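You operate a simulated robot arm through the tools that you are given. There is no shell and no other tool. Be economical: measure what you need, move in short steps, check, and stop when the job is done.

Carry out the task below with a simulated robot arm. There is one attempt and no reset: what you move stays moved.

Task
Get the press ready: power on, emergency stop out, valve shut, rate 3, screen zeroed.
Fine: don't start the ram.

Only the result counts: the job must be done as asked and must still hold three seconds after the hand-in. Knocking over, shifting, dropping, spilling or breaking anything else fails it.

Robot
A 7-joint arm with a two-finger gripper, hanging from a carriage that runs on a rail from [-2463, -10] to [17, 0] (x, y) and turns from -5.917 to 6.091 rad about z. Base frame: it is fixed where the carriage stands at the start and does not move with it; the origin is on the floor, on the carriage's upright axis, x ahead of it, y to its left, z up. Readings come in mm, rad, newtons and seconds.
It reaches about 1109 mm from its shoulder. Its first joint turns from -2.496 to 2.496 rad. Places, roughly: 25 mm spacer [0, -1250, 250]; latch handle [800, 500, 1100]; main switch knob [800, 0, 1200]; release valve knob [900, 100, 900]; steel cap [0, -1250, 750]. Payload 1.37 kg.
The tool frame sits at the grasp point between the pads (the TCP): z along the fingers, y along the line on which they close. The tips reach 16 mm beyond it. Largest opening 92 mm; the body of the gripper starts 74 mm behind the TCP.
Orientation is told as [roll, pitch, yaw] about the base's x, y, z axes, in that order, counted from this pose: with the fingers straight down and closing along the base's y, the tool's x points along the base's -x, its y along +y and its z along -z.

Tools
- The arm moves only by the tool step_arm. Its argument "commands" is a list that holds one entry, the list of rows, each a list of 7 numbers: the finger opening in mm, from 0 to 92, then the shift along the base's x, y, z in units of 40 mm (1.0 is 40 mm), then the turn, a rotation vector about the base's x, y, z in units of 6 degrees (1.0 is 6 degrees). In form: [[[hand, x, y, z, rx, ry, rz], ...]]. A call has 1 to 10 rows; each row shifts and turns the commanded pose from where the row before left it. A call with a number of a shift or a turn outside -1 to 1 is refused whole. A row lasts 0.2 s, in which the tool goes at most 50 mm and 0.15 rad; a call with a longer step from one row to the next is refused whole, and so is a gripper value outside its range. A pose out of reach is approached as far as the arm can. The call stops where the force on the tool passes 40 N (or 10 N more than at its start, if that is more) or the arm is blocked; 0.2 s more then pass. The fingers move at their own pace and stop on an object; they squeeze with about 26 N. The grip force told is the motor's: it shows also when the fingers shut on nothing. Time passes only in rows, and 0.2 s behind the last, so rows that do not move let the fingers close. It gives the time, the measured TCP pose, the force on the tool (base axes), the opening and the grip force at its end, in the units of the frame above (readings bear some noise), with the torque about the TCP (base axes, N m) and any sound that the robot's microphone picked up.
- Cameras (640 x 400 px; columns grow to the right, rows downward): "scene" is now at [284.9, -20, 1902]; the picture's right is [-0.29, -0.96, 0.00], its down [-0.81, 0.24, -0.54] and it looks along [0.51, -0.16, -0.84] (base axes); focal length 214 px, centre (320, 200). "wrist" rides on the gripper at [71, 19, -111] in the tool frame; the picture's right is [-0.26, 0.97, 0.00], its down [-0.78, -0.21, -0.59] and it looks along [-0.57, -0.15, 0.81] (tool axes); focal length 280 px, centre (320, 200). There is no depth. A picture from a camera that has moved, and an enlarged one, comes with that camera's place and axes in the base frame and with its lens.
- snapshot(camera): a new picture of that camera. No time passes.
- slide_trunk(by): slides the trunk up (or, below 0, down) by that many mm; the arm and the scene camera ride with it, the base frame stays. It gives what a move gives, with no picture.
- roll_base(legs): drives the robot by 1 to 6 legs, each [ahead, left, turn to the left] in mm, mm and rad, along the robot's own axes; the way and the turn of a leg run together, so that a leg with both is an arc; at most 1500 mm and 3.142 rad a leg. The arm and the cameras ride along, it lands a little off, and it stops where it bumps. It keeps to its track: a leg is cut to what the track allows. It gives what a move gives.
- aim_head(pan, tilt): turns the head with the scene camera to pan (to the left, within 2.705 rad either way) and tilt (down, from -0.506 to 1.204), counted from straight ahead of the robot. It gives what a move gives.
- close_up(camera, box): a new picture of the part [left, top, right, bottom] of that camera's present view, enlarged. No time passes.
- job_done(): hands the job in; it is judged then, once.

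Work in short steps. Places have to be worked out from the pictures, the camera data and where the tool is seen: move nearer, look again, correct. Check each grasp and each placing, and mend what went wrong. You have 120 turns and 78 pictures in all, those below and enlarged ones among them. Open the gripper and draw the arm clear of the work before you hand the job in, unless the task says otherwise; then end with one line.

The tools are called after ">>>" as name(argument=value, ...) on one line, values as JSON. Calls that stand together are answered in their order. step_arm: Moves the arm, as the interface text tells. Its arguments: {"type":"object","properties":{"commands":{"type":"array"}},"required":["commands"]} The other tools are called the same way: slide_trunk (by) slides the trunk up or down; roll_base (legs) drives the base; aim_head (pan, tilt) turns the head that bears the scene camera; snapshot (camera) takes a picture; close_up (camera, box) takes an enlarged picture of a part of a camera's view; job_done () hands the job in.

At the start:

```text
time: 0.0
ee_pos: [787.0, 139.2, 1512.3]
tool_rot: [-0.001, -0.003, 0.0]
force: [0.1, -0.2, -0.6]
wrist_torque: [0.01, 0.0, 0.01]
grip_width: 92.1
grip_force: 0.1
trunk travel left (down, up): [-563.0, 18.0]
robot x, y, heading: [2.5, -0.4, -0.001]
head pan, tilt: [-0.293, 1.004]
```

scene: 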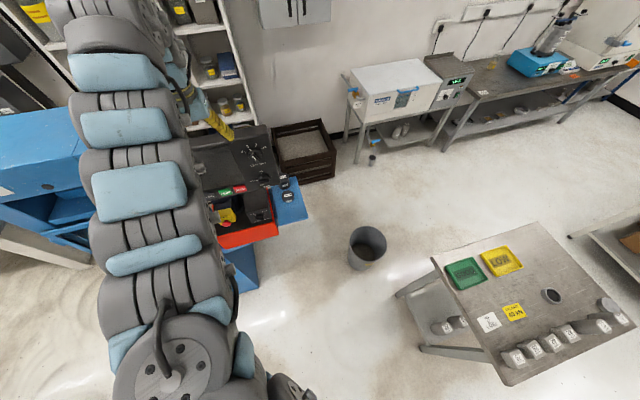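
wrist: 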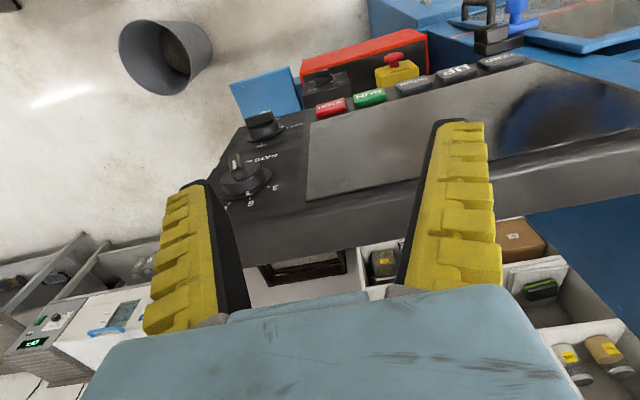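

I'll first look more closely at the control panel from both cameras.

>>> close_up(camera="wrist", box=[200, 20, 540, 230])

>>> close_up(camera="scene", box=[180, 110, 320, 260])

```text
1.88 times, centred on (370, 125) of wrist
camera zoom: at [715.0, 158.6, 1623.4], right [0.26, 0.97, 0.0], down [0.78, -0.21, 0.59], along [0.57, -0.15, -0.81], focal length 528 px, centre (226, 341)
```

zoom: 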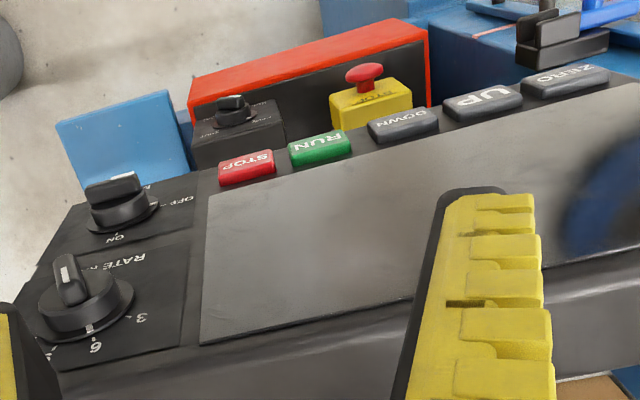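

```text
2.67 times, centred on (250, 185) of scene
camera zoom: at [284.9, -20.0, 1902.0], right [-0.29, -0.96, 0.0], down [-0.81, 0.24, -0.54], along [0.51, -0.16, -0.84], focal length 572 px, centre (507, 240)
```

zoom: 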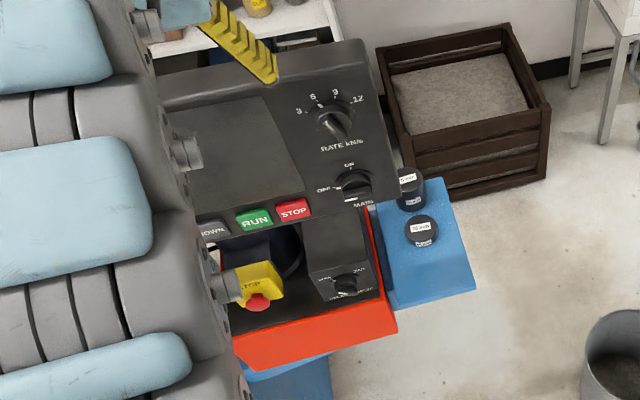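

The controls seem to face the robot (−x): main ≈(843,44,1242), rate ≈(849,41,1369), E-stop ≈(874,290,935), valve ≈(863,124,943). I back off and pitch the fingers forward.

>>> step_arm(commands=[[[92, -1, 0, 0, 0, -1, 0], [92, -1, 0, 0, 0, -1, 0], [92, -1, 0, 0, 0, -1, 0], [92, -1, 0, 0, 0, -1, 0], [92, -1, 0, 0, 0, -1, 0], [92, -1, 0, 0, 0, -1, 0], [92, 0, 0, 0, 0, -1, 0], [92, 0, 0, 0, 0, -1, 0], [92, 0, 0, 0, 0, -1, 0], [92, 0, 0, 0, 0, -1, 0]]])

>>> snapshot(camera="wrist")

>>> snapshot(camera="scene")

```text
time: 2.2
ee_pos: [727.9, 140.0, 1511.1]
tool_rot: [-0.002, -0.158, 0.0]
force: [0.4, 0.1, 0.0]
wrist_torque: [0.03, 0.01, -0.01]
grip_width: 91.6
grip_force: 0.1
out of reach, approached as far as the arm can: row 2, 3, 4, 5, 6, 7, 8, 9, 10
trunk travel left (down, up): [-563.0, 18.0]
robot x, y, heading: [-2.5, 1.1, 0.001]
head pan, tilt: [-0.293, 1.004]
```

```text
73 pictures are left
camera wrist: at [639.5, 159.8, 1609.5], right [0.26, 0.97, 0.04], down [0.68, -0.21, 0.71], along [0.69, -0.15, -0.71], focal length 280 px, centre (320, 200)
```

wrist: 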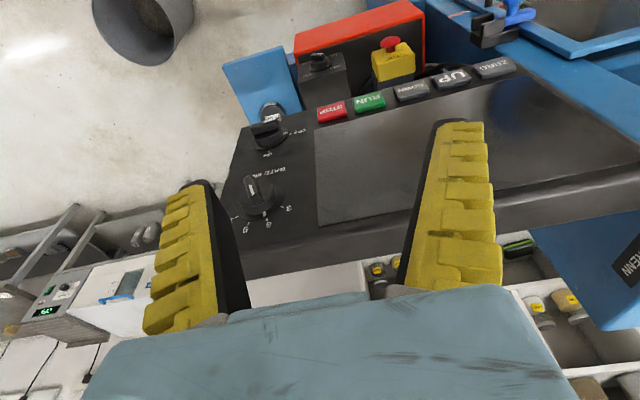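

```text
72 pictures are left
camera scene: at [284.9, -20.0, 1902.0], right [-0.29, -0.96, 0.0], down [-0.81, 0.24, -0.54], along [0.51, -0.16, -0.84], focal length 214 px, centre (320, 200)
```

scene: 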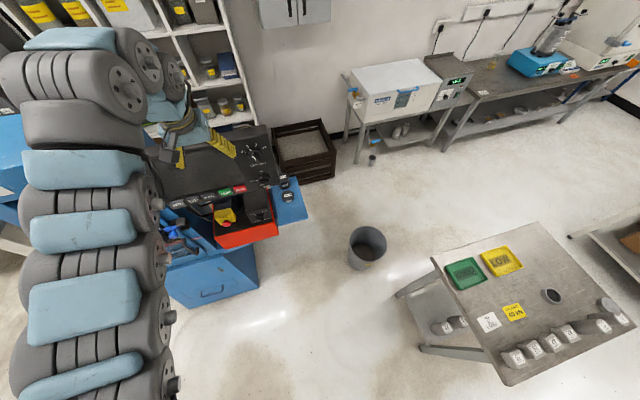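

Out of reach in this posture; I roll the base back along the rail for room, then lower the trunk.

>>> roll_base(legs=[[-450, 0, 0]])

>>> slide_trunk(by=-250)

>>> step_arm(commands=[[[92, 0, 0, 0, 0, -1, 0], [92, 0, 0, 0, 0, -1, 0], [92, 0, 0, 0, 0, -1, 0], [92, 0, 0, 0, 0, -1, 0]]])

>>> snapshot(camera="scene")

```text
time: 4.9
ee_pos: [273.5, 132.0, 1511.2]
tool_rot: [-0.001, -0.16, -0.007]
force: [0.4, -0.4, -0.2]
wrist_torque: [0.0, 0.01, -0.01]
grip_width: 91.7
grip_force: 0.1
trunk travel left (down, up): [-563.0, 18.0]
robot x, y, heading: [-452.2, -1.9, -0.008]
head pan, tilt: [-0.293, 1.004]
```

```text
time: 7.5
ee_pos: [274.1, 131.4, 1261.4]
tool_rot: [0.0, -0.158, -0.008]
force: [0.3, 0.1, 0.2]
wrist_torque: [0.01, 0.03, 0.01]
grip_width: 92.0
grip_force: 0.2
trunk travel left (down, up): [-313.0, 268.0]
robot x, y, heading: [-461.9, -1.8, -0.004]
head pan, tilt: [-0.293, 1.004]
```

```text
time: 8.5
ee_pos: [273.0, 131.7, 1259.9]
tool_rot: [0.001, -0.16, -0.007]
force: [-0.2, -0.3, -0.1]
wrist_torque: [0.01, 0.03, 0.02]
grip_width: 91.9
grip_force: 0.0
out of reach, approached as far as the arm can: row 1, 2, 3, 4
trunk travel left (down, up): [-313.0, 268.0]
robot x, y, heading: [-458.5, 0.3, -0.006]
head pan, tilt: [-0.293, 1.004]
```

```text
71 pictures are left
camera scene: at [-170.6, -24.2, 1652.0], right [-0.3, -0.95, 0.0], down [-0.8, 0.25, -0.54], along [0.51, -0.16, -0.84], focal length 214 px, centre (320, 200)
```

scene: 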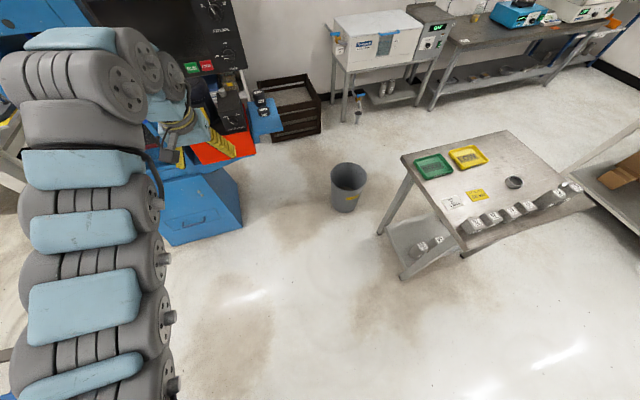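

Perhaps the arm is too folded here; I extend forward while pitching.

>>> step_arm(commands=[[[92, 1, 0, 0, 0, 0, 0], [92, 1, 0, 0, 0, -1, 0], [92, 1, 0, -0.5, 0, -1, 0], [92, 1, 0, -0.5, 0, -1, 0], [92, 0, 0, -0.5, 0, -1, 0], [92, 0, 0, 0, 0, -1, 0], [92, 0, 0, 0, 0, -1, 0]]])

```text
time: 10.1
ee_pos: [433.5, 134.1, 1202.3]
tool_rot: [0.009, -0.792, -0.01]
force: [-0.3, 0.5, 0.1]
wrist_torque: [-0.01, 0.02, 0.0]
grip_width: 91.6
grip_force: 0.1
trunk travel left (down, up): [-313.0, 268.0]
robot x, y, heading: [-455.9, -2.8, -0.01]
head pan, tilt: [-0.293, 1.004]
```

That works. I continue pitching toward horizontal.

>>> step_arm(commands=[[[92, 0, 0, 0, 0, -1, 0], [92, 0, 0, 0, 0, -1, 0], [92, 0, 0, 0, 0, -1, 0], [92, 0, 0, 0, 0, -1, 0], [92, 0, 0, 0, 0, -1, 0], [92, 0, 0, 0, 0, -1, 0], [92, 0, 0, 0, 0, -1, 0]]])

>>> snapshot(camera="wrist")

>>> snapshot(camera="scene")

```text
time: 11.7
ee_pos: [433.8, 131.3, 1200.3]
tool_rot: [0.15, -1.522, -0.151]
force: [0.2, 0.3, 0.5]
wrist_torque: [0.02, 0.0, -0.02]
grip_width: 91.9
grip_force: 0.0
trunk travel left (down, up): [-313.0, 268.0]
robot x, y, heading: [-454.5, -3.1, -0.006]
head pan, tilt: [-0.293, 1.004]
```

```text
70 pictures are left
camera wrist: at [319.1, 152.5, 1136.0], right [0.01, 0.96, 0.27], down [-0.55, -0.22, 0.81], along [0.83, -0.16, 0.53], focal length 280 px, centre (320, 200)
```

wrist: 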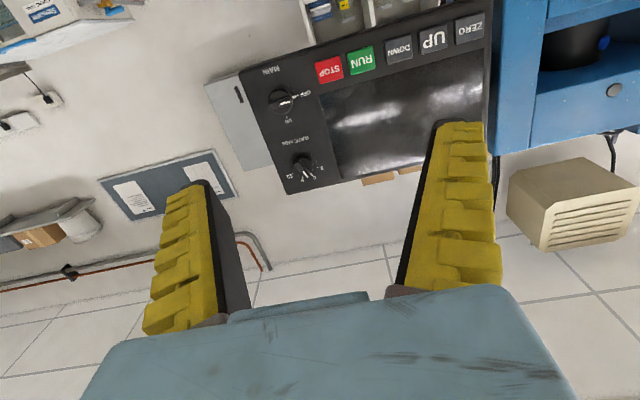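

```text
69 pictures are left
camera scene: at [-170.6, -24.1, 1652.0], right [-0.3, -0.95, 0.0], down [-0.8, 0.25, -0.54], along [0.51, -0.16, -0.84], focal length 214 px, centre (320, 200)
```

scene: 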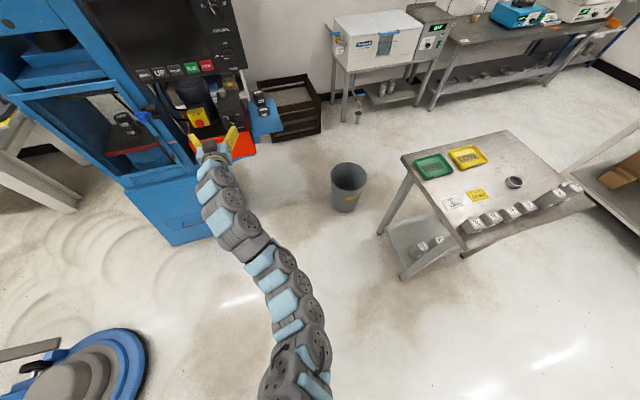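

Now the scene view is clear. I aim the head at the press and take a look.

>>> aim_head(pan=0.15, tilt=0.45)

>>> snapshot(camera="scene")

>>> close_up(camera="wrist", box=[220, 0, 500, 200])

```text
time: 12.7
ee_pos: [433.8, 132.3, 1201.0]
tool_rot: [0.154, -1.521, -0.157]
force: [0.9, 0.8, 0.1]
wrist_torque: [-0.01, -0.03, 0.01]
grip_width: 91.7
grip_force: 0.0
trunk travel left (down, up): [-313.0, 268.0]
robot x, y, heading: [-454.3, -3.8, -0.005]
head pan, tilt: [0.15, 0.45]
```

```text
68 pictures are left
camera scene: at [-145.9, 9.5, 1697.7], right [0.14, -0.99, 0.0], down [-0.43, -0.06, -0.9], along [0.89, 0.13, -0.44], focal length 214 px, centre (320, 200)
```

scene: 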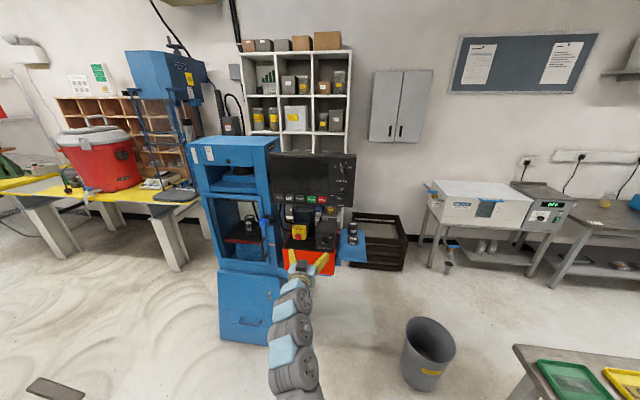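

```text
2.00 times, centred on (360, 100) of wrist
camera zoom: at [319.0, 152.4, 1136.3], right [0.02, 0.96, 0.27], down [-0.55, -0.22, 0.81], along [0.84, -0.16, 0.53], focal length 561 px, centre (240, 400)
```

zoom: 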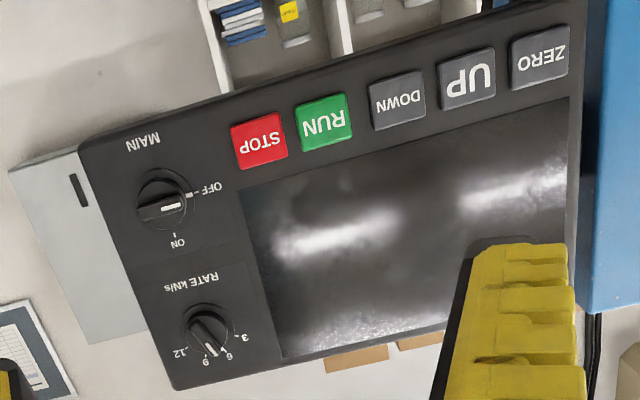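

>>> close_up(camera="scene", box=[260, 140, 370, 280])

```text
2.86 times, centred on (315, 210) of scene
camera zoom: at [-145.9, 9.5, 1697.7], right [0.14, -0.99, 0.0], down [-0.43, -0.06, -0.9], along [0.89, 0.13, -0.44], focal length 613 px, centre (334, 171)
```

zoom: 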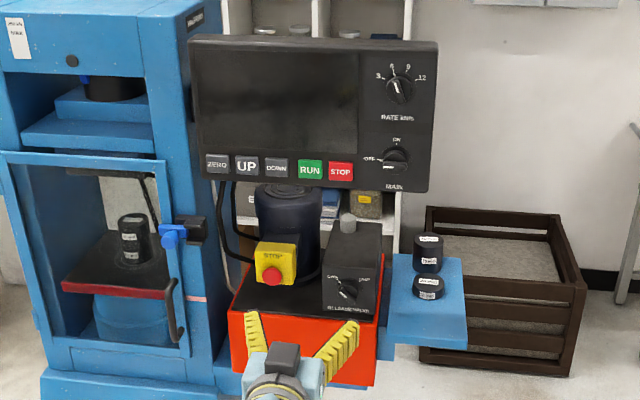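

The controls are located: main ≈(834,45,1242), rate ≈(837,45,1370), ZERO ≈(845,372,1213), E-stop ≈(880,291,937), valve ≈(858,127,943). I lower the trunk toward the lower controls and look with the wrist camera.

>>> slide_trunk(by=-255)

>>> roll_base(legs=[[150, 0, 0]])

>>> step_arm(commands=[[[92, 0, 0.5, 0, 0, -0.5, 0], [92, 0, 0.5, 0, 0, 0, 0]]])

>>> snapshot(camera="wrist")

>>> snapshot(camera="scene")

```text
time: 15.3
ee_pos: [434.1, 131.3, 946.3]
tool_rot: [0.156, -1.52, -0.159]
force: [1.1, 0.0, -0.3]
wrist_torque: [0.02, -0.01, -0.02]
grip_width: 92.0
grip_force: 0.0
trunk travel left (down, up): [-58.0, 523.0]
robot x, y, heading: [-456.5, -1.3, -0.009]
head pan, tilt: [0.15, 0.45]
```

```text
time: 16.7
ee_pos: [583.0, 132.4, 946.4]
tool_rot: [0.16, -1.519, -0.16]
force: [0.4, -0.1, 0.4]
wrist_torque: [0.02, 0.03, -0.02]
grip_width: 92.0
grip_force: 0.1
trunk travel left (down, up): [-58.0, 523.0]
robot x, y, heading: [-306.3, -1.2, -0.01]
head pan, tilt: [0.15, 0.45]
```

```text
time: 17.3
ee_pos: [584.3, 171.4, 944.9]
tool_rot: [1.885, -1.561, -1.886]
force: [-0.8, -0.8, -0.8]
wrist_torque: [0.01, -0.01, -0.03]
grip_width: 91.7
grip_force: 0.0
trunk travel left (down, up): [-58.0, 523.0]
robot x, y, heading: [-308.3, -1.6, -0.007]
head pan, tilt: [0.15, 0.45]
```

```text
65 pictures are left
camera wrist: at [472.3, 192.5, 874.8], right [0.0, 0.96, 0.27], down [-0.59, -0.22, 0.78], along [0.81, -0.16, 0.57], focal length 280 px, centre (320, 200)
```

wrist: 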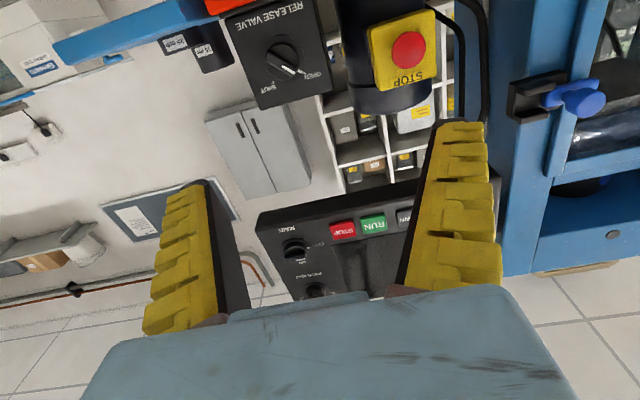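

```text
64 pictures are left
camera scene: at [3.8, 10.3, 1442.8], right [0.14, -0.99, 0.0], down [-0.43, -0.06, -0.9], along [0.89, 0.13, -0.44], focal length 214 px, centre (320, 200)
```

scene: 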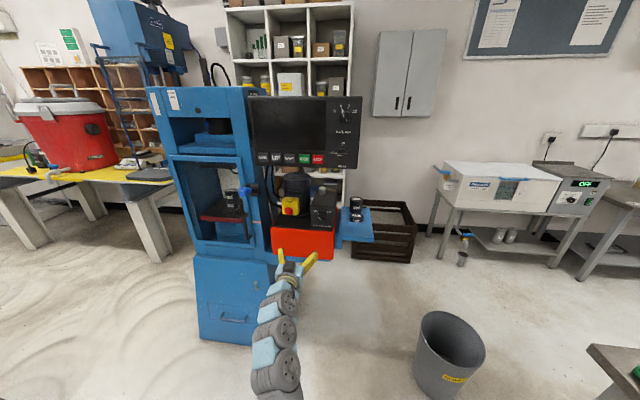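

>>> close_up(camera="wrist", box=[220, 0, 460, 120])

>>> close_up(camera="scene", box=[240, 90, 370, 250])

```text
2.67 times, centred on (340, 60) of wrist
camera zoom: at [472.3, 192.5, 874.8], right [0.0, 0.96, 0.27], down [-0.59, -0.22, 0.78], along [0.81, -0.16, 0.57], focal length 748 px, centre (267, 573)
```

zoom: 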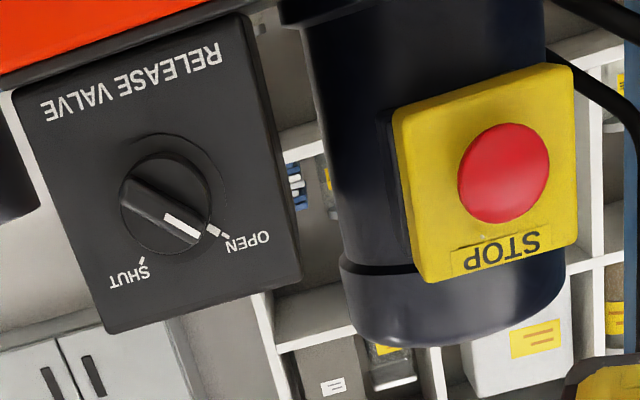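

```text
2.50 times, centred on (305, 170) of scene
camera zoom: at [3.8, 10.3, 1442.8], right [0.14, -0.99, 0.0], down [-0.43, -0.06, -0.9], along [0.89, 0.13, -0.44], focal length 536 px, centre (358, 275)
```

zoom: 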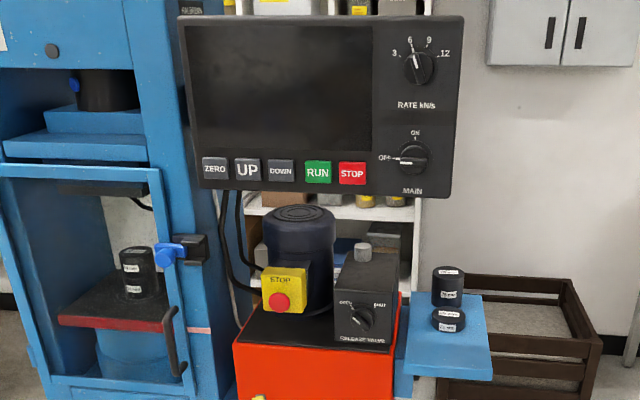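

Valve pointer sits at OPEN and must turn 90° clockwise (+rx); valve ≈(864,126,929), E-stop ≈(861,282,957). I roll closer, then align the gripper with the valve knob, rolled −45° so the fingers flank the bar.

>>> roll_base(legs=[[130, 0, 0]])

>>> step_arm(commands=[[[92, 0, -0.2, -0.1, -1, 0, 0], [92, 0, -0.2, -0.1, -1, 0, 0], [92, 0, -0.2, -0.1, -1, 0, 0], [92, 0, -0.2, -0.1, -1, 0, 0], [92, 0, -0.2, 0, -1, 0, 0], [70, 0, -0.13, 0, -1, 0, 0], [60, 0, 0, 0, -1, 0, 0], [60, 0, 0, 0, -0.5, 0, 0]]])

>>> snapshot(camera="wrist")

```text
time: 18.6
ee_pos: [710.9, 171.1, 944.3]
tool_rot: [1.923, -1.563, -1.926]
force: [1.2, -0.2, 1.2]
wrist_torque: [-0.02, 0.01, -0.02]
grip_width: 92.0
grip_force: 0.0
trunk travel left (down, up): [-58.0, 523.0]
robot x, y, heading: [-177.9, -1.5, -0.009]
head pan, tilt: [0.15, 0.45]
```

```text
time: 20.4
ee_pos: [709.3, 126.7, 928.8]
tool_rot: [-1.576, -0.792, 1.575]
force: [0.0, 0.7, 0.2]
wrist_torque: [0.0, -0.03, 0.0]
grip_width: 62.5
grip_force: 1.5
trunk travel left (down, up): [-58.0, 523.0]
robot x, y, heading: [-181.2, -3.2, -0.008]
head pan, tilt: [0.15, 0.45]
```

```text
61 pictures are left
camera wrist: at [598.7, 90.7, 865.3], right [0.0, 0.87, -0.49], down [-0.59, 0.4, 0.7], along [0.81, 0.29, 0.52], focal length 280 px, centre (320, 200)
```

wrist: 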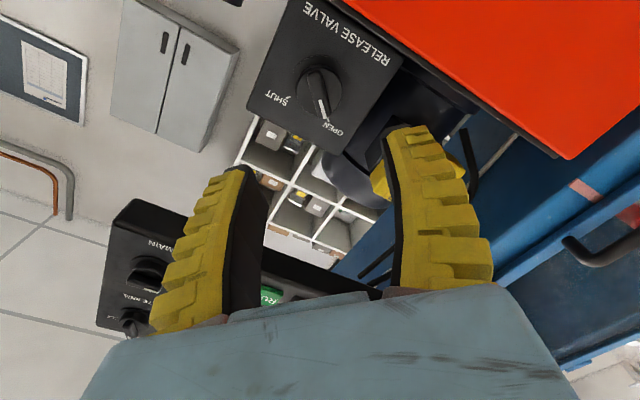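

Alignment is good: the ray hits (864,123,930). I advance until tips are near the knob and check.

>>> step_arm(commands=[[[60, 1, -0.03, 0, -0.5, 0, 0], [60, 1, 0, 0, 0, 0, 0], [60, 1, 0, 0, 0, 0, 0]]])

>>> snapshot(camera="wrist")

>>> close_up(camera="scene", box=[240, 90, 370, 250])

```text
time: 21.1
ee_pos: [831.7, 126.5, 929.6]
tool_rot: [-1.575, -0.74, 1.577]
force: [0.2, 0.8, 0.0]
wrist_torque: [-0.01, 0.0, 0.0]
grip_width: 62.4
grip_force: 1.8
trunk travel left (down, up): [-58.0, 523.0]
robot x, y, heading: [-178.9, 5.2, -0.006]
head pan, tilt: [0.15, 0.45]
```

```text
60 pictures are left
camera wrist: at [721.1, 87.3, 867.7], right [0.0, 0.84, -0.54], down [-0.59, 0.43, 0.68], along [0.81, 0.32, 0.5], focal length 280 px, centre (320, 200)
```

wrist: 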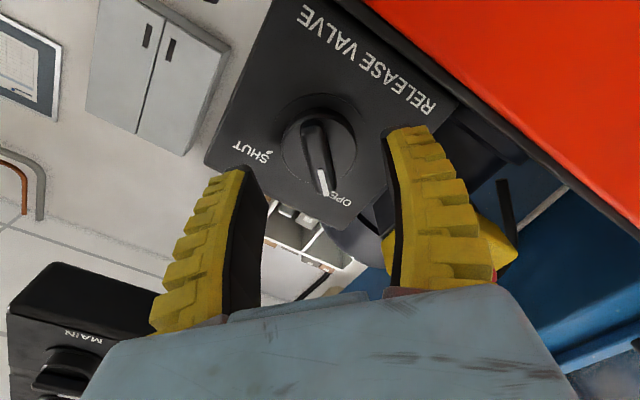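

```text
2.50 times, centred on (305, 170) of scene
camera zoom: at [131.3, 10.8, 1443.2], right [0.14, -0.99, 0.0], down [-0.43, -0.06, -0.9], along [0.89, 0.13, -0.43], focal length 536 px, centre (358, 275)
```

zoom: 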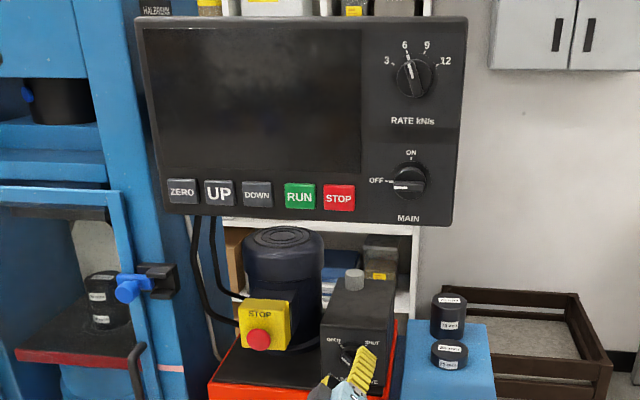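

The knob is centred between the fingers. I advance 18 mm more and close, to see whether I catch the bar.

>>> step_arm(commands=[[[60, 0.45, 0, 0, 0.3, 0, 0], [30, 0, 0, 0, 0, 0, 0], [0, 0, 0, 0, 0, 0, 0], [0, 0, 0, 0, 0, 0, 0], [0, 0, 0, 0, 0, 0, 0]]])

>>> snapshot(camera="wrist")

```text
time: 22.4
ee_pos: [846.2, 124.1, 927.2]
tool_rot: [-1.577, -0.773, 1.576]
force: [-13.9, -1.2, 9.7]
wrist_torque: [0.18, -0.09, -0.01]
grip_width: 8.2
grip_force: 28.4
trunk travel left (down, up): [-58.0, 523.0]
robot x, y, heading: [-176.5, -1.2, -0.009]
head pan, tilt: [0.15, 0.45]
```

```text
58 pictures are left
camera wrist: at [735.9, 88.2, 865.3], right [0.0, 0.86, -0.51], down [-0.59, 0.41, 0.69], along [0.81, 0.3, 0.51], focal length 280 px, centre (320, 200)
```

wrist: 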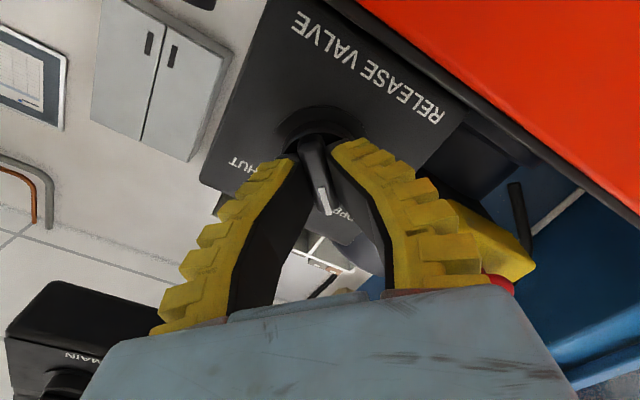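

The bar is gripped (8 mm). I turn clockwise (+rx), easing off the axial load slightly.

>>> step_arm(commands=[[[0, -0.05, 0, 0, 1, 0, 0], [0, 0, 0, 0, 1, 0, 0], [0, 0, 0, 0, 1, 0, 0], [0, 0, 0, 0, 1, 0, 0], [0, 0, 0, 0, 1, 0, 0], [0, 0, 0, 0, 1, 0, 0], [0, 0, 0, 0, 1, 0, 0], [0, 0, 0, 0, 1, 0, 0]]])

>>> snapshot(camera="wrist")

```text
time: 24.1
ee_pos: [845.0, 125.3, 928.1]
tool_rot: [1.595, -1.528, -1.596]
force: [3.4, 3.0, -5.1]
wrist_torque: [-0.02, 0.01, 0.05]
grip_width: 6.1
grip_force: 27.8
trunk travel left (down, up): [-58.0, 523.0]
robot x, y, heading: [-179.7, -0.3, -0.01]
head pan, tilt: [0.15, 0.45]
```

```text
57 pictures are left
camera wrist: at [734.1, 148.2, 858.8], right [0.0, 0.95, 0.3], down [-0.59, -0.24, 0.77], along [0.81, -0.18, 0.56], focal length 280 px, centre (320, 200)
```

wrist: 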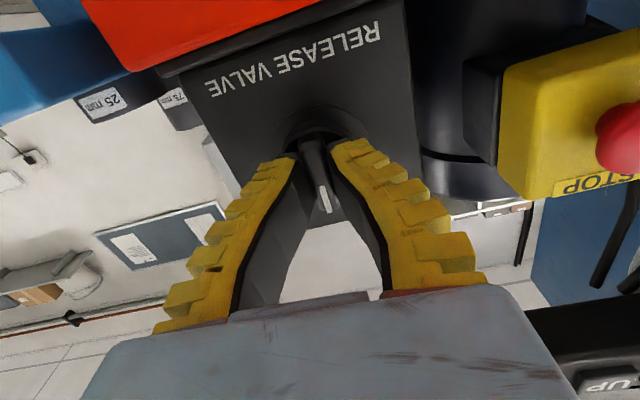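

The knob follows, now upright. Continue to SHUT.

>>> step_arm(commands=[[[0, 0, 0, 0, 1, 0, 0], [0, 0, 0, 0, 1, 0, 0], [0, 0, 0, 0, 1, 0, 0], [0, 0, 0, 0, 1, 0, 0], [0, 0, 0, 0, 1, 0, 0], [0, 0, 0, 0, 1, 0, 0], [0, 0, 0, 0, 1, 0, 0], [0, 0, 0, 0, 0.5, 0, 0]]])

>>> snapshot(camera="wrist")

```text
time: 25.9
ee_pos: [845.1, 125.5, 928.7]
tool_rot: [1.571, -0.745, -1.574]
force: [0.0, 2.4, -4.7]
wrist_torque: [-0.51, 0.08, 0.07]
grip_width: 6.2
grip_force: 28.2
trunk travel left (down, up): [-58.0, 523.0]
robot x, y, heading: [-176.0, -3.3, -0.011]
head pan, tilt: [0.15, 0.45]
```

```text
56 pictures are left
camera wrist: at [734.4, 191.6, 895.4], right [0.0, 0.46, 0.89], down [-0.59, -0.71, 0.37], along [0.81, -0.53, 0.27], focal length 280 px, centre (320, 200)
```

wrist: 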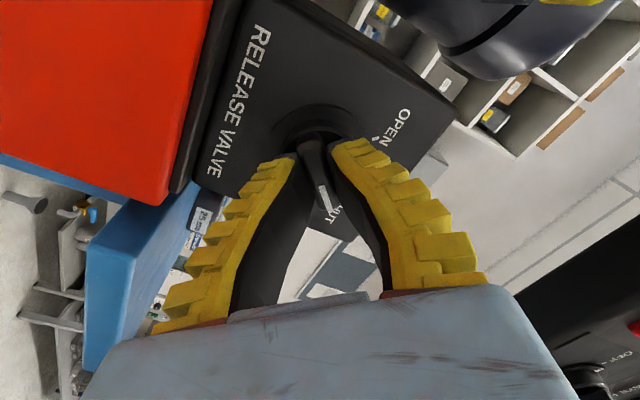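

Torque −0.5 Nm says the shut stop is reached. I open and back straight off, then look.

>>> step_arm(commands=[[[50, 0, 0, 0, -0.3, 0, 0], [60, 0, 0, 0, 0, 0, 0], [60, -0.5, 0, 0, 0, 0, 0], [60, -1, 0, 0, 0, 0, 0], [60, -1, 0, 0, -1, 0, 0], [60, 0, 0, 0, -1, 0, 0], [60, 0, 0, 0, -1, 0, 0], [60, 0, 0, 0, -1, 0, 0], [60, 0, 0, 0, -1, 0, 0], [60, 0, 0, 0, -1, 0, 0]]])

>>> snapshot(camera="wrist")

```text
time: 28.1
ee_pos: [744.5, 124.2, 928.0]
tool_rot: [1.582, -1.407, -1.585]
force: [0.3, 0.1, -0.9]
wrist_torque: [0.0, 0.01, 0.02]
grip_width: 62.7
grip_force: 1.4
trunk travel left (down, up): [-58.0, 523.0]
robot x, y, heading: [-181.9, -0.7, -0.015]
head pan, tilt: [0.15, 0.45]
```

```text
55 pictures are left
camera wrist: at [634.4, 156.3, 862.1], right [0.0, 0.91, 0.42], down [-0.59, -0.33, 0.73], along [0.81, -0.25, 0.54], focal length 280 px, centre (320, 200)
```

wrist: 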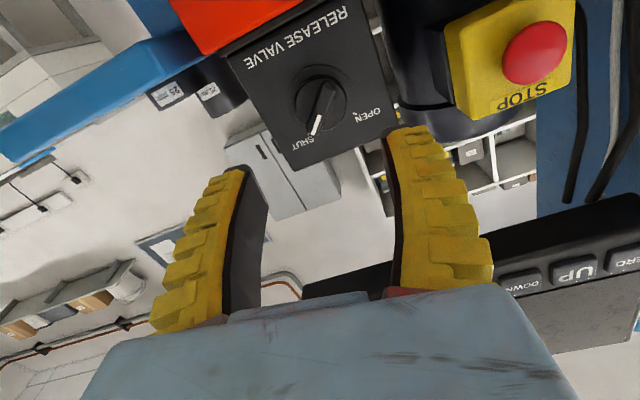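

Valve is at SHUT. Next the E-stop at ≈(862,282,958): shift sideways, opening wide, with roll ready for a clockwise twist.

>>> step_arm(commands=[[[80, -0.5, 0.8, 0.15, -1, 0, 0], [80, 0, 0.8, 0.15, -1, 0, 0], [80, 0, 0.8, 0.15, -1, 0, 0], [80, 0, 0.8, 0.15, -1, 0, 0], [80, 0, 0.75, 0.15, -1, 0, 0], [80, 0, 0, 0, -1, 0, 0], [80, 0.5, 0, 0, 0, 0, 0]]])

>>> snapshot(camera="wrist")

>>> close_up(camera="scene", box=[250, 180, 350, 260])

```text
time: 29.8
ee_pos: [745.5, 282.8, 961.8]
tool_rot: [-1.581, -1.107, 1.58]
force: [0.2, 0.4, -0.8]
wrist_torque: [-0.02, 0.04, 0.0]
grip_width: 81.1
grip_force: 1.0
trunk travel left (down, up): [-58.0, 523.0]
robot x, y, heading: [-181.0, 0.1, -0.008]
head pan, tilt: [0.15, 0.45]
```

```text
54 pictures are left
camera wrist: at [635.5, 269.9, 890.4], right [0.0, 0.98, -0.2], down [-0.59, 0.16, 0.79], along [0.81, 0.12, 0.58], focal length 280 px, centre (320, 200)
```

wrist: 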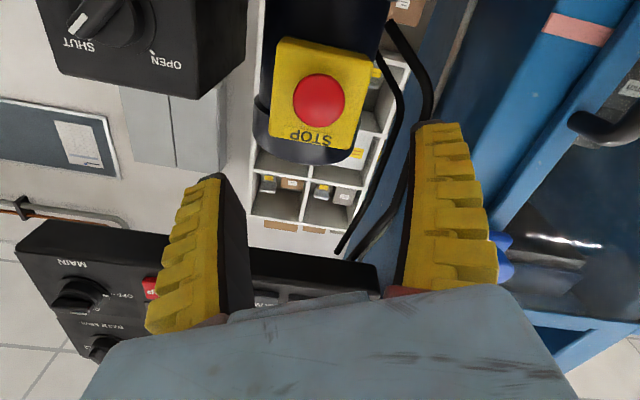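

```text
5.00 times, centred on (300, 220) of scene
camera zoom: at [130.8, 10.6, 1443.0], right [0.14, -0.99, 0.0], down [-0.43, -0.06, -0.9], along [0.89, 0.13, -0.43], focal length 1072 px, centre (420, 100)
```

zoom: 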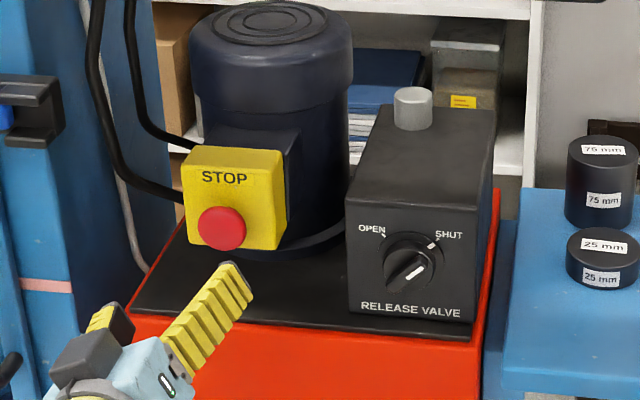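

Well aligned; lower 4 mm and advance 100 mm.

>>> step_arm(commands=[[[75, 0.8, 0, -0.1, 0, 0, 0], [75, 0.8, 0, 0, 0, 0, 0], [75, 0.8, 0, 0, 0, 0, 0]]])

>>> snapshot(camera="wrist")

```text
time: 30.6
ee_pos: [844.8, 284.0, 958.0]
tool_rot: [-1.574, -1.115, 1.575]
force: [1.2, 0.6, -3.9]
wrist_torque: [-0.01, -0.39, -0.06]
grip_width: 76.6
grip_force: 0.9
trunk travel left (down, up): [-58.0, 523.0]
robot x, y, heading: [-179.1, -0.3, -0.01]
head pan, tilt: [0.15, 0.45]
```

```text
52 pictures are left
camera wrist: at [733.4, 271.6, 885.9], right [0.0, 0.98, -0.19], down [-0.59, 0.15, 0.79], along [0.81, 0.11, 0.58], focal length 280 px, centre (320, 200)
```

wrist: 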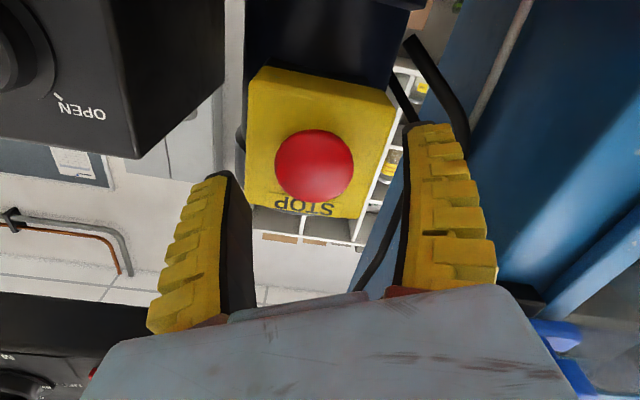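

A small odd force showed; I check whether it is transient while continuing 10 mm.

>>> step_arm(commands=[[[75, 0, 0, 0, 0, 0, 0], [75, 0, 0, 0, 0, 0, 0]]])

>>> close_up(camera="scene", box=[220, 170, 340, 260])

```text
time: 31.1
ee_pos: [841.3, 282.8, 955.0]
tool_rot: [-1.578, -1.107, 1.576]
force: [0.2, -1.5, 1.1]
wrist_torque: [0.0, -0.04, 0.04]
grip_width: 76.9
grip_force: 1.4
trunk travel left (down, up): [-58.0, 523.0]
robot x, y, heading: [-181.2, 1.1, -0.004]
head pan, tilt: [0.15, 0.45]
```

```text
4.44 times, centred on (280, 215) of scene
camera zoom: at [130.1, 10.4, 1442.7], right [0.14, -0.99, 0.0], down [-0.43, -0.06, -0.9], along [0.89, 0.13, -0.44], focal length 953 px, centre (498, 133)
```

zoom: 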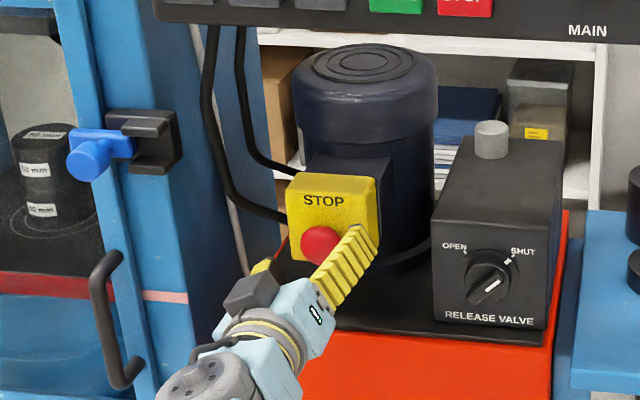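

Transient only. Head front is ≈22 mm ahead of the TCP; advance 22 mm and close on the head.

>>> step_arm(commands=[[[75, 0.3, 0, 0.02, 0, 0, 0], [75, 0.25, 0, 0, 0, 0, 0], [40, 0, 0, 0, 0, 0, 0], [30, 0, 0, 0, 0, 0, 0], [20, 0, 0, 0, 0, 0, 0]]])

>>> snapshot(camera="wrist")

```text
time: 32.4
ee_pos: [839.9, 282.6, 955.0]
tool_rot: [-1.577, -1.108, 1.577]
force: [0.3, -0.2, -0.4]
wrist_torque: [0.0, 0.0, -0.02]
grip_width: 24.2
grip_force: 2.8
out of reach, approached as far as the arm can: row 1, 2
trunk travel left (down, up): [-58.0, 523.0]
robot x, y, heading: [-177.0, -3.1, -0.013]
head pan, tilt: [0.15, 0.45]
```

```text
50 pictures are left
camera wrist: at [730.0, 269.0, 883.3], right [0.0, 0.98, -0.2], down [-0.59, 0.16, 0.79], along [0.81, 0.12, 0.58], focal length 280 px, centre (320, 200)
```

wrist: 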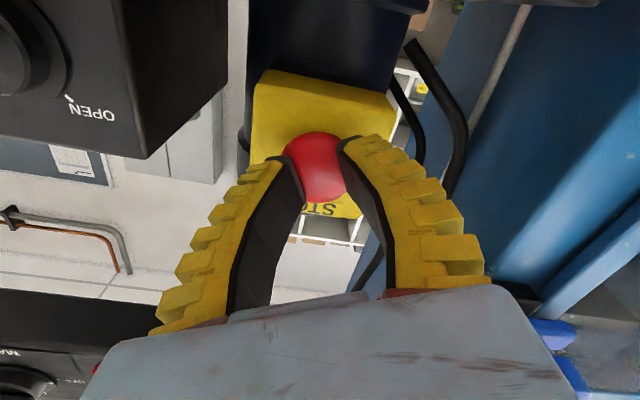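

The reach ran out. I open, retract a bit, and roll the base closer.

>>> step_arm(commands=[[[80, 0, 0, 0, 0, 0, 0], [80, 0, 0, 0, 0, 0, 0], [80, -1, 0, 0, 0, 0, 0], [80, -1, 0, 0, 0, 0, 0], [80, -1, 0, 0, 0, 0, 0], [80, -1, 0, 0, 0, 0, 0]]])

>>> roll_base(legs=[[130, 0, 0]])

>>> snapshot(camera="wrist")

```text
time: 33.8
ee_pos: [678.8, 280.8, 950.5]
tool_rot: [-1.575, -1.109, 1.574]
force: [0.3, -0.1, 0.3]
wrist_torque: [0.0, -0.02, 0.02]
grip_width: 81.6
grip_force: 1.1
trunk travel left (down, up): [-58.0, 523.0]
robot x, y, heading: [-180.2, 1.0, -0.011]
head pan, tilt: [0.15, 0.45]
```

```text
time: 35.0
ee_pos: [808.5, 280.8, 952.0]
tool_rot: [-1.58, -1.109, 1.578]
force: [0.6, 0.1, 0.1]
wrist_torque: [0.0, 0.0, 0.0]
grip_width: 81.4
grip_force: 1.0
trunk travel left (down, up): [-58.0, 523.0]
robot x, y, heading: [-51.9, 2.3, -0.007]
head pan, tilt: [0.15, 0.45]
```

```text
49 pictures are left
camera wrist: at [697.3, 267.9, 880.4], right [0.0, 0.98, -0.2], down [-0.59, 0.16, 0.79], along [0.81, 0.12, 0.58], focal length 280 px, centre (320, 200)
```

wrist: 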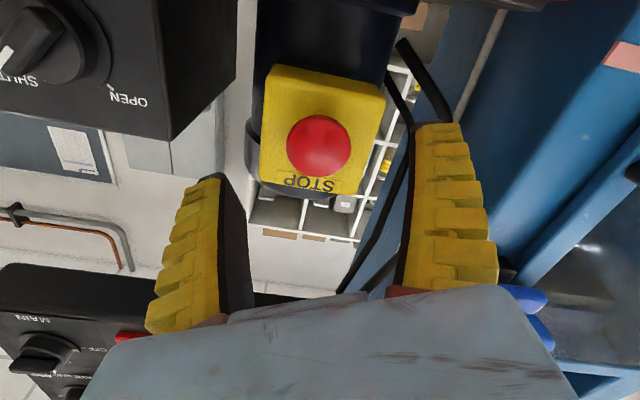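

Advance to the head, raising 4 mm, then close.

>>> step_arm(commands=[[[80, 0.6, 0.02, 0.1, 0, 0, 0], [80, 0.65, 0, 0, 0, 0, 0], [60, 0, 0, 0, 0, 0, 0], [40, 0, 0, 0, 0, 0, 0], [25, 0, 0, 0, 0, 0, 0], [20, 0, 0, 0, 0, 0, 0]]])

>>> snapshot(camera="wrist")

```text
time: 36.4
ee_pos: [859.2, 281.6, 958.0]
tool_rot: [-1.582, -1.106, 1.579]
force: [-1.5, -7.7, 5.8]
wrist_torque: [0.06, -0.09, -0.05]
grip_width: 36.0
grip_force: 28.1
trunk travel left (down, up): [-58.0, 523.0]
robot x, y, heading: [-53.3, 0.2, -0.01]
head pan, tilt: [0.15, 0.45]
```

```text
48 pictures are left
camera wrist: at [747.7, 267.8, 885.2], right [0.0, 0.98, -0.2], down [-0.59, 0.16, 0.79], along [0.81, 0.11, 0.58], focal length 280 px, centre (320, 200)
```

wrist: 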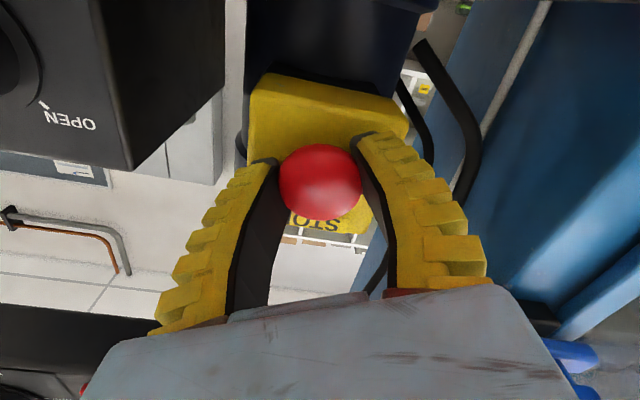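

The mushroom head is gripped (36 mm). I twist clockwise and watch for torque or a click.

>>> step_arm(commands=[[[20, 0, 0, 0, 1, 0, 0], [20, 0, 0, 0, 1, 0, 0], [20, 0, 0, 0, 1, 0, 0], [20, 0, 0, 0, 1, 0, 0]]])

>>> snapshot(camera="wrist")

```text
time: 37.4
ee_pos: [860.5, 281.2, 957.7]
tool_rot: [-1.688, -1.527, 1.684]
force: [0.8, -6.2, 11.4]
wrist_torque: [-0.6, -0.03, -0.04]
grip_width: 35.3
grip_force: 28.2
trunk travel left (down, up): [-58.0, 523.0]
robot x, y, heading: [-52.1, 0.1, -0.009]
head pan, tilt: [0.15, 0.45]
```

```text
47 pictures are left
camera wrist: at [749.7, 298.7, 885.9], right [0.0, 0.98, 0.22], down [-0.59, -0.18, 0.79], along [0.8, -0.13, 0.58], focal length 280 px, centre (320, 200)
```

wrist: 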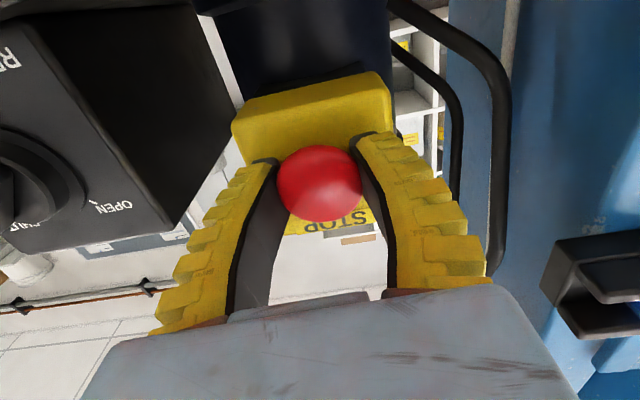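

Torque −0.6 Nm resists. I turn further.

>>> step_arm(commands=[[[20, 0, 0, 0, 1, 0, 0], [20, 0, 0, 0, 1, 0, 0], [20, 0, 0, 0, 1, 0, 0], [20, 0, 0, 0, 1, 0, 0]]])

>>> snapshot(camera="wrist")

```text
time: 38.4
ee_pos: [860.7, 283.2, 955.8]
tool_rot: [1.577, -1.194, -1.579]
force: [10.6, -3.7, 6.4]
wrist_torque: [-0.08, 0.46, 0.19]
grip_width: 36.4
grip_force: 28.4
trunk travel left (down, up): [-58.0, 523.0]
robot x, y, heading: [-50.6, -0.8, -0.012]
head pan, tilt: [0.15, 0.45]
```

```text
46 pictures are left
camera wrist: at [750.0, 327.1, 898.1], right [0.0, 0.8, 0.6], down [-0.59, -0.48, 0.65], along [0.81, -0.36, 0.47], focal length 280 px, centre (320, 200)
```

wrist: 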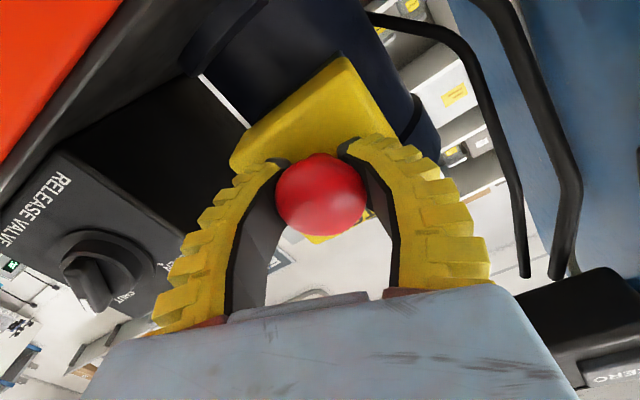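

Torque fell away and the head looks farther out: probably released. I open gently and back off to check.

>>> step_arm(commands=[[[60, 0, 0, 0, 0, 0, 0], [80, 0, 0, 0, 0, 0, 0], [80, -0.5, 0, 0, 0, 0, 0], [80, -0.75, 0, 0, -1, 0, 0], [80, 0, 0, 0, -1, 0, 0], [80, 0, 0, 0, -1, 0, 0], [80, 0, 0, 0, -1, 0, 0], [80, 0, 0, 0, -1, 0, 0], [80, 0, 0, 0, -1, 0, 0], [80, 0, 0, 0, -1, 0, 0]]])

>>> snapshot(camera="wrist")

>>> close_up(camera="scene", box=[220, 170, 340, 260])

```text
time: 40.6
ee_pos: [807.6, 282.5, 956.4]
tool_rot: [-1.579, -1.211, 1.58]
force: [0.0, 0.7, 0.2]
wrist_torque: [0.04, -0.02, -0.02]
grip_width: 81.2
grip_force: 0.8
trunk travel left (down, up): [-58.0, 523.0]
robot x, y, heading: [-52.6, 1.4, -0.008]
head pan, tilt: [0.15, 0.45]
```

```text
45 pictures are left
camera wrist: at [696.5, 276.0, 882.9], right [0.0, 1.0, -0.1], down [-0.59, 0.08, 0.8], along [0.81, 0.05, 0.59], focal length 280 px, centre (320, 200)
```

wrist: 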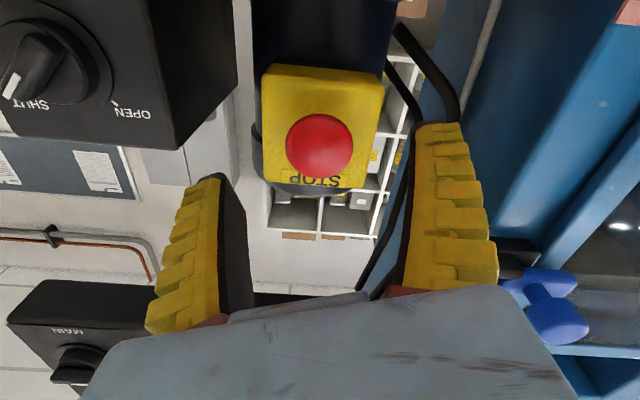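

```text
4.44 times, centred on (280, 215) of scene
camera zoom: at [256.5, 10.9, 1442.8], right [0.14, -0.99, 0.0], down [-0.43, -0.06, -0.9], along [0.89, 0.13, -0.44], focal length 953 px, centre (498, 133)
```

zoom: 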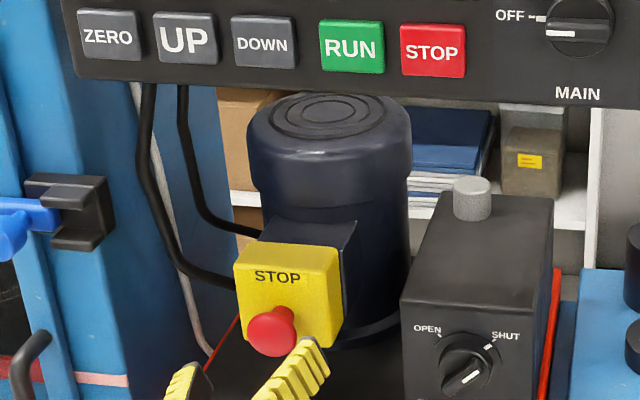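

The stem is visible now: the E-stop is out. Next the main switch ≈(834,45,1242): retract, raise trunk, shift right and roll to −90°.

>>> step_arm(commands=[[[80, -1, 0, 0, -1, 0, 0], [80, -1, 0, 0, -1, 0, 0], [80, -1, -0.2, 0, -1, 0, 0], [60, 0, -0.8, 0, -1, 0, 0], [60, 0, -0.8, 0, -1, 0, 0], [60, 0, -0.8, 0, -1, 0, 0], [60, 0, -0.8, 0, -1, 0, 0], [60, 0, -0.8, 0, -1, 0, 0], [60, 0, -0.8, 0, -1, 0, 0], [60, 0, -0.9, 0, -1, 0, 0]]])

>>> slide_trunk(by=286)

>>> step_arm(commands=[[[60, 0, 0, 0, -1, 0, 0], [60, 0, 0, 0, -0.6, 0, 0]]])

>>> snapshot(camera="wrist")

>>> snapshot(camera="scene")

```text
time: 42.8
ee_pos: [686.4, 44.9, 954.3]
tool_rot: [-1.572, -0.164, 1.576]
force: [-0.7, -0.3, 1.0]
wrist_torque: [0.01, -0.02, 0.0]
grip_width: 62.4
grip_force: 1.8
trunk travel left (down, up): [-58.0, 523.0]
robot x, y, heading: [-51.8, 2.3, -0.008]
head pan, tilt: [0.15, 0.45]
```

```text
time: 45.7
ee_pos: [687.8, 48.3, 1240.5]
tool_rot: [-1.575, -0.166, 1.575]
force: [0.7, -0.2, -0.1]
wrist_torque: [0.0, 0.01, 0.01]
grip_width: 62.8
grip_force: 1.9
trunk travel left (down, up): [-344.0, 237.0]
robot x, y, heading: [-54.3, 1.1, -0.007]
head pan, tilt: [0.15, 0.45]
```

```text
time: 46.3
ee_pos: [686.6, 45.8, 1239.4]
tool_rot: [-1.573, 0.004, 1.575]
force: [0.1, 0.3, -0.5]
wrist_torque: [0.01, -0.02, 0.02]
grip_width: 62.4
grip_force: 2.0
trunk travel left (down, up): [-344.0, 237.0]
robot x, y, heading: [-56.7, -1.8, -0.009]
head pan, tilt: [0.15, 0.45]
```

```text
43 pictures are left
camera wrist: at [575.8, -23.8, 1221.3], right [0.0, 0.26, -0.97], down [-0.59, 0.78, 0.21], along [0.81, 0.57, 0.15], focal length 280 px, centre (320, 200)
```

wrist: 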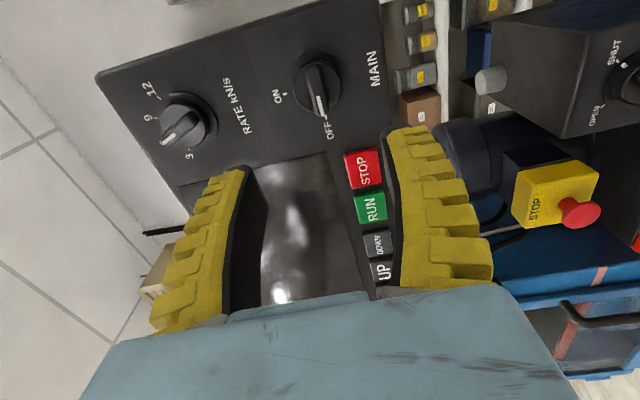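

```text
42 pictures are left
camera scene: at [256.5, 10.9, 1728.8], right [0.14, -0.99, 0.0], down [-0.43, -0.06, -0.9], along [0.89, 0.13, -0.44], focal length 214 px, centre (320, 200)
```

scene: 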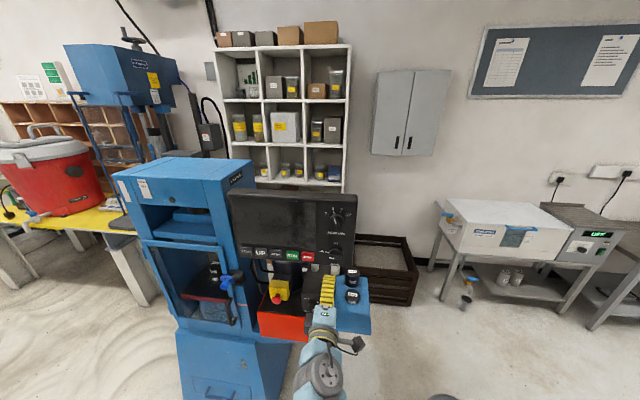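

Aligned nearly; shift −4 mm in y, +2 in z and advance.

>>> step_arm(commands=[[[60, 1, -0.1, 0.05, 0, 0, 0], [60, 1, 0, 0, 0, 0, 0], [60, 0.8, 0, 0, 0, 0, 0]]])

>>> snapshot(camera="wrist")

```text
time: 47.1
ee_pos: [799.7, 43.1, 1242.7]
tool_rot: [-1.576, 0.002, 1.573]
force: [0.4, 0.0, -0.9]
wrist_torque: [0.0, -0.05, 0.01]
grip_width: 62.2
grip_force: 1.2
trunk travel left (down, up): [-344.0, 237.0]
robot x, y, heading: [-54.7, 0.8, -0.007]
head pan, tilt: [0.15, 0.45]
```

```text
41 pictures are left
camera wrist: at [688.5, -27.6, 1223.2], right [0.0, 0.26, -0.97], down [-0.59, 0.78, 0.21], along [0.81, 0.57, 0.16], focal length 280 px, centre (320, 200)
```

wrist: 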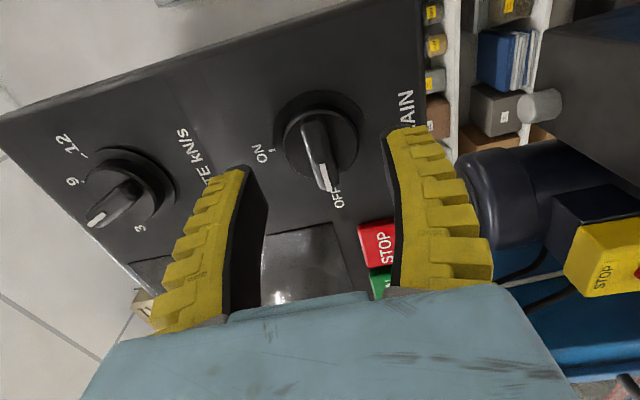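

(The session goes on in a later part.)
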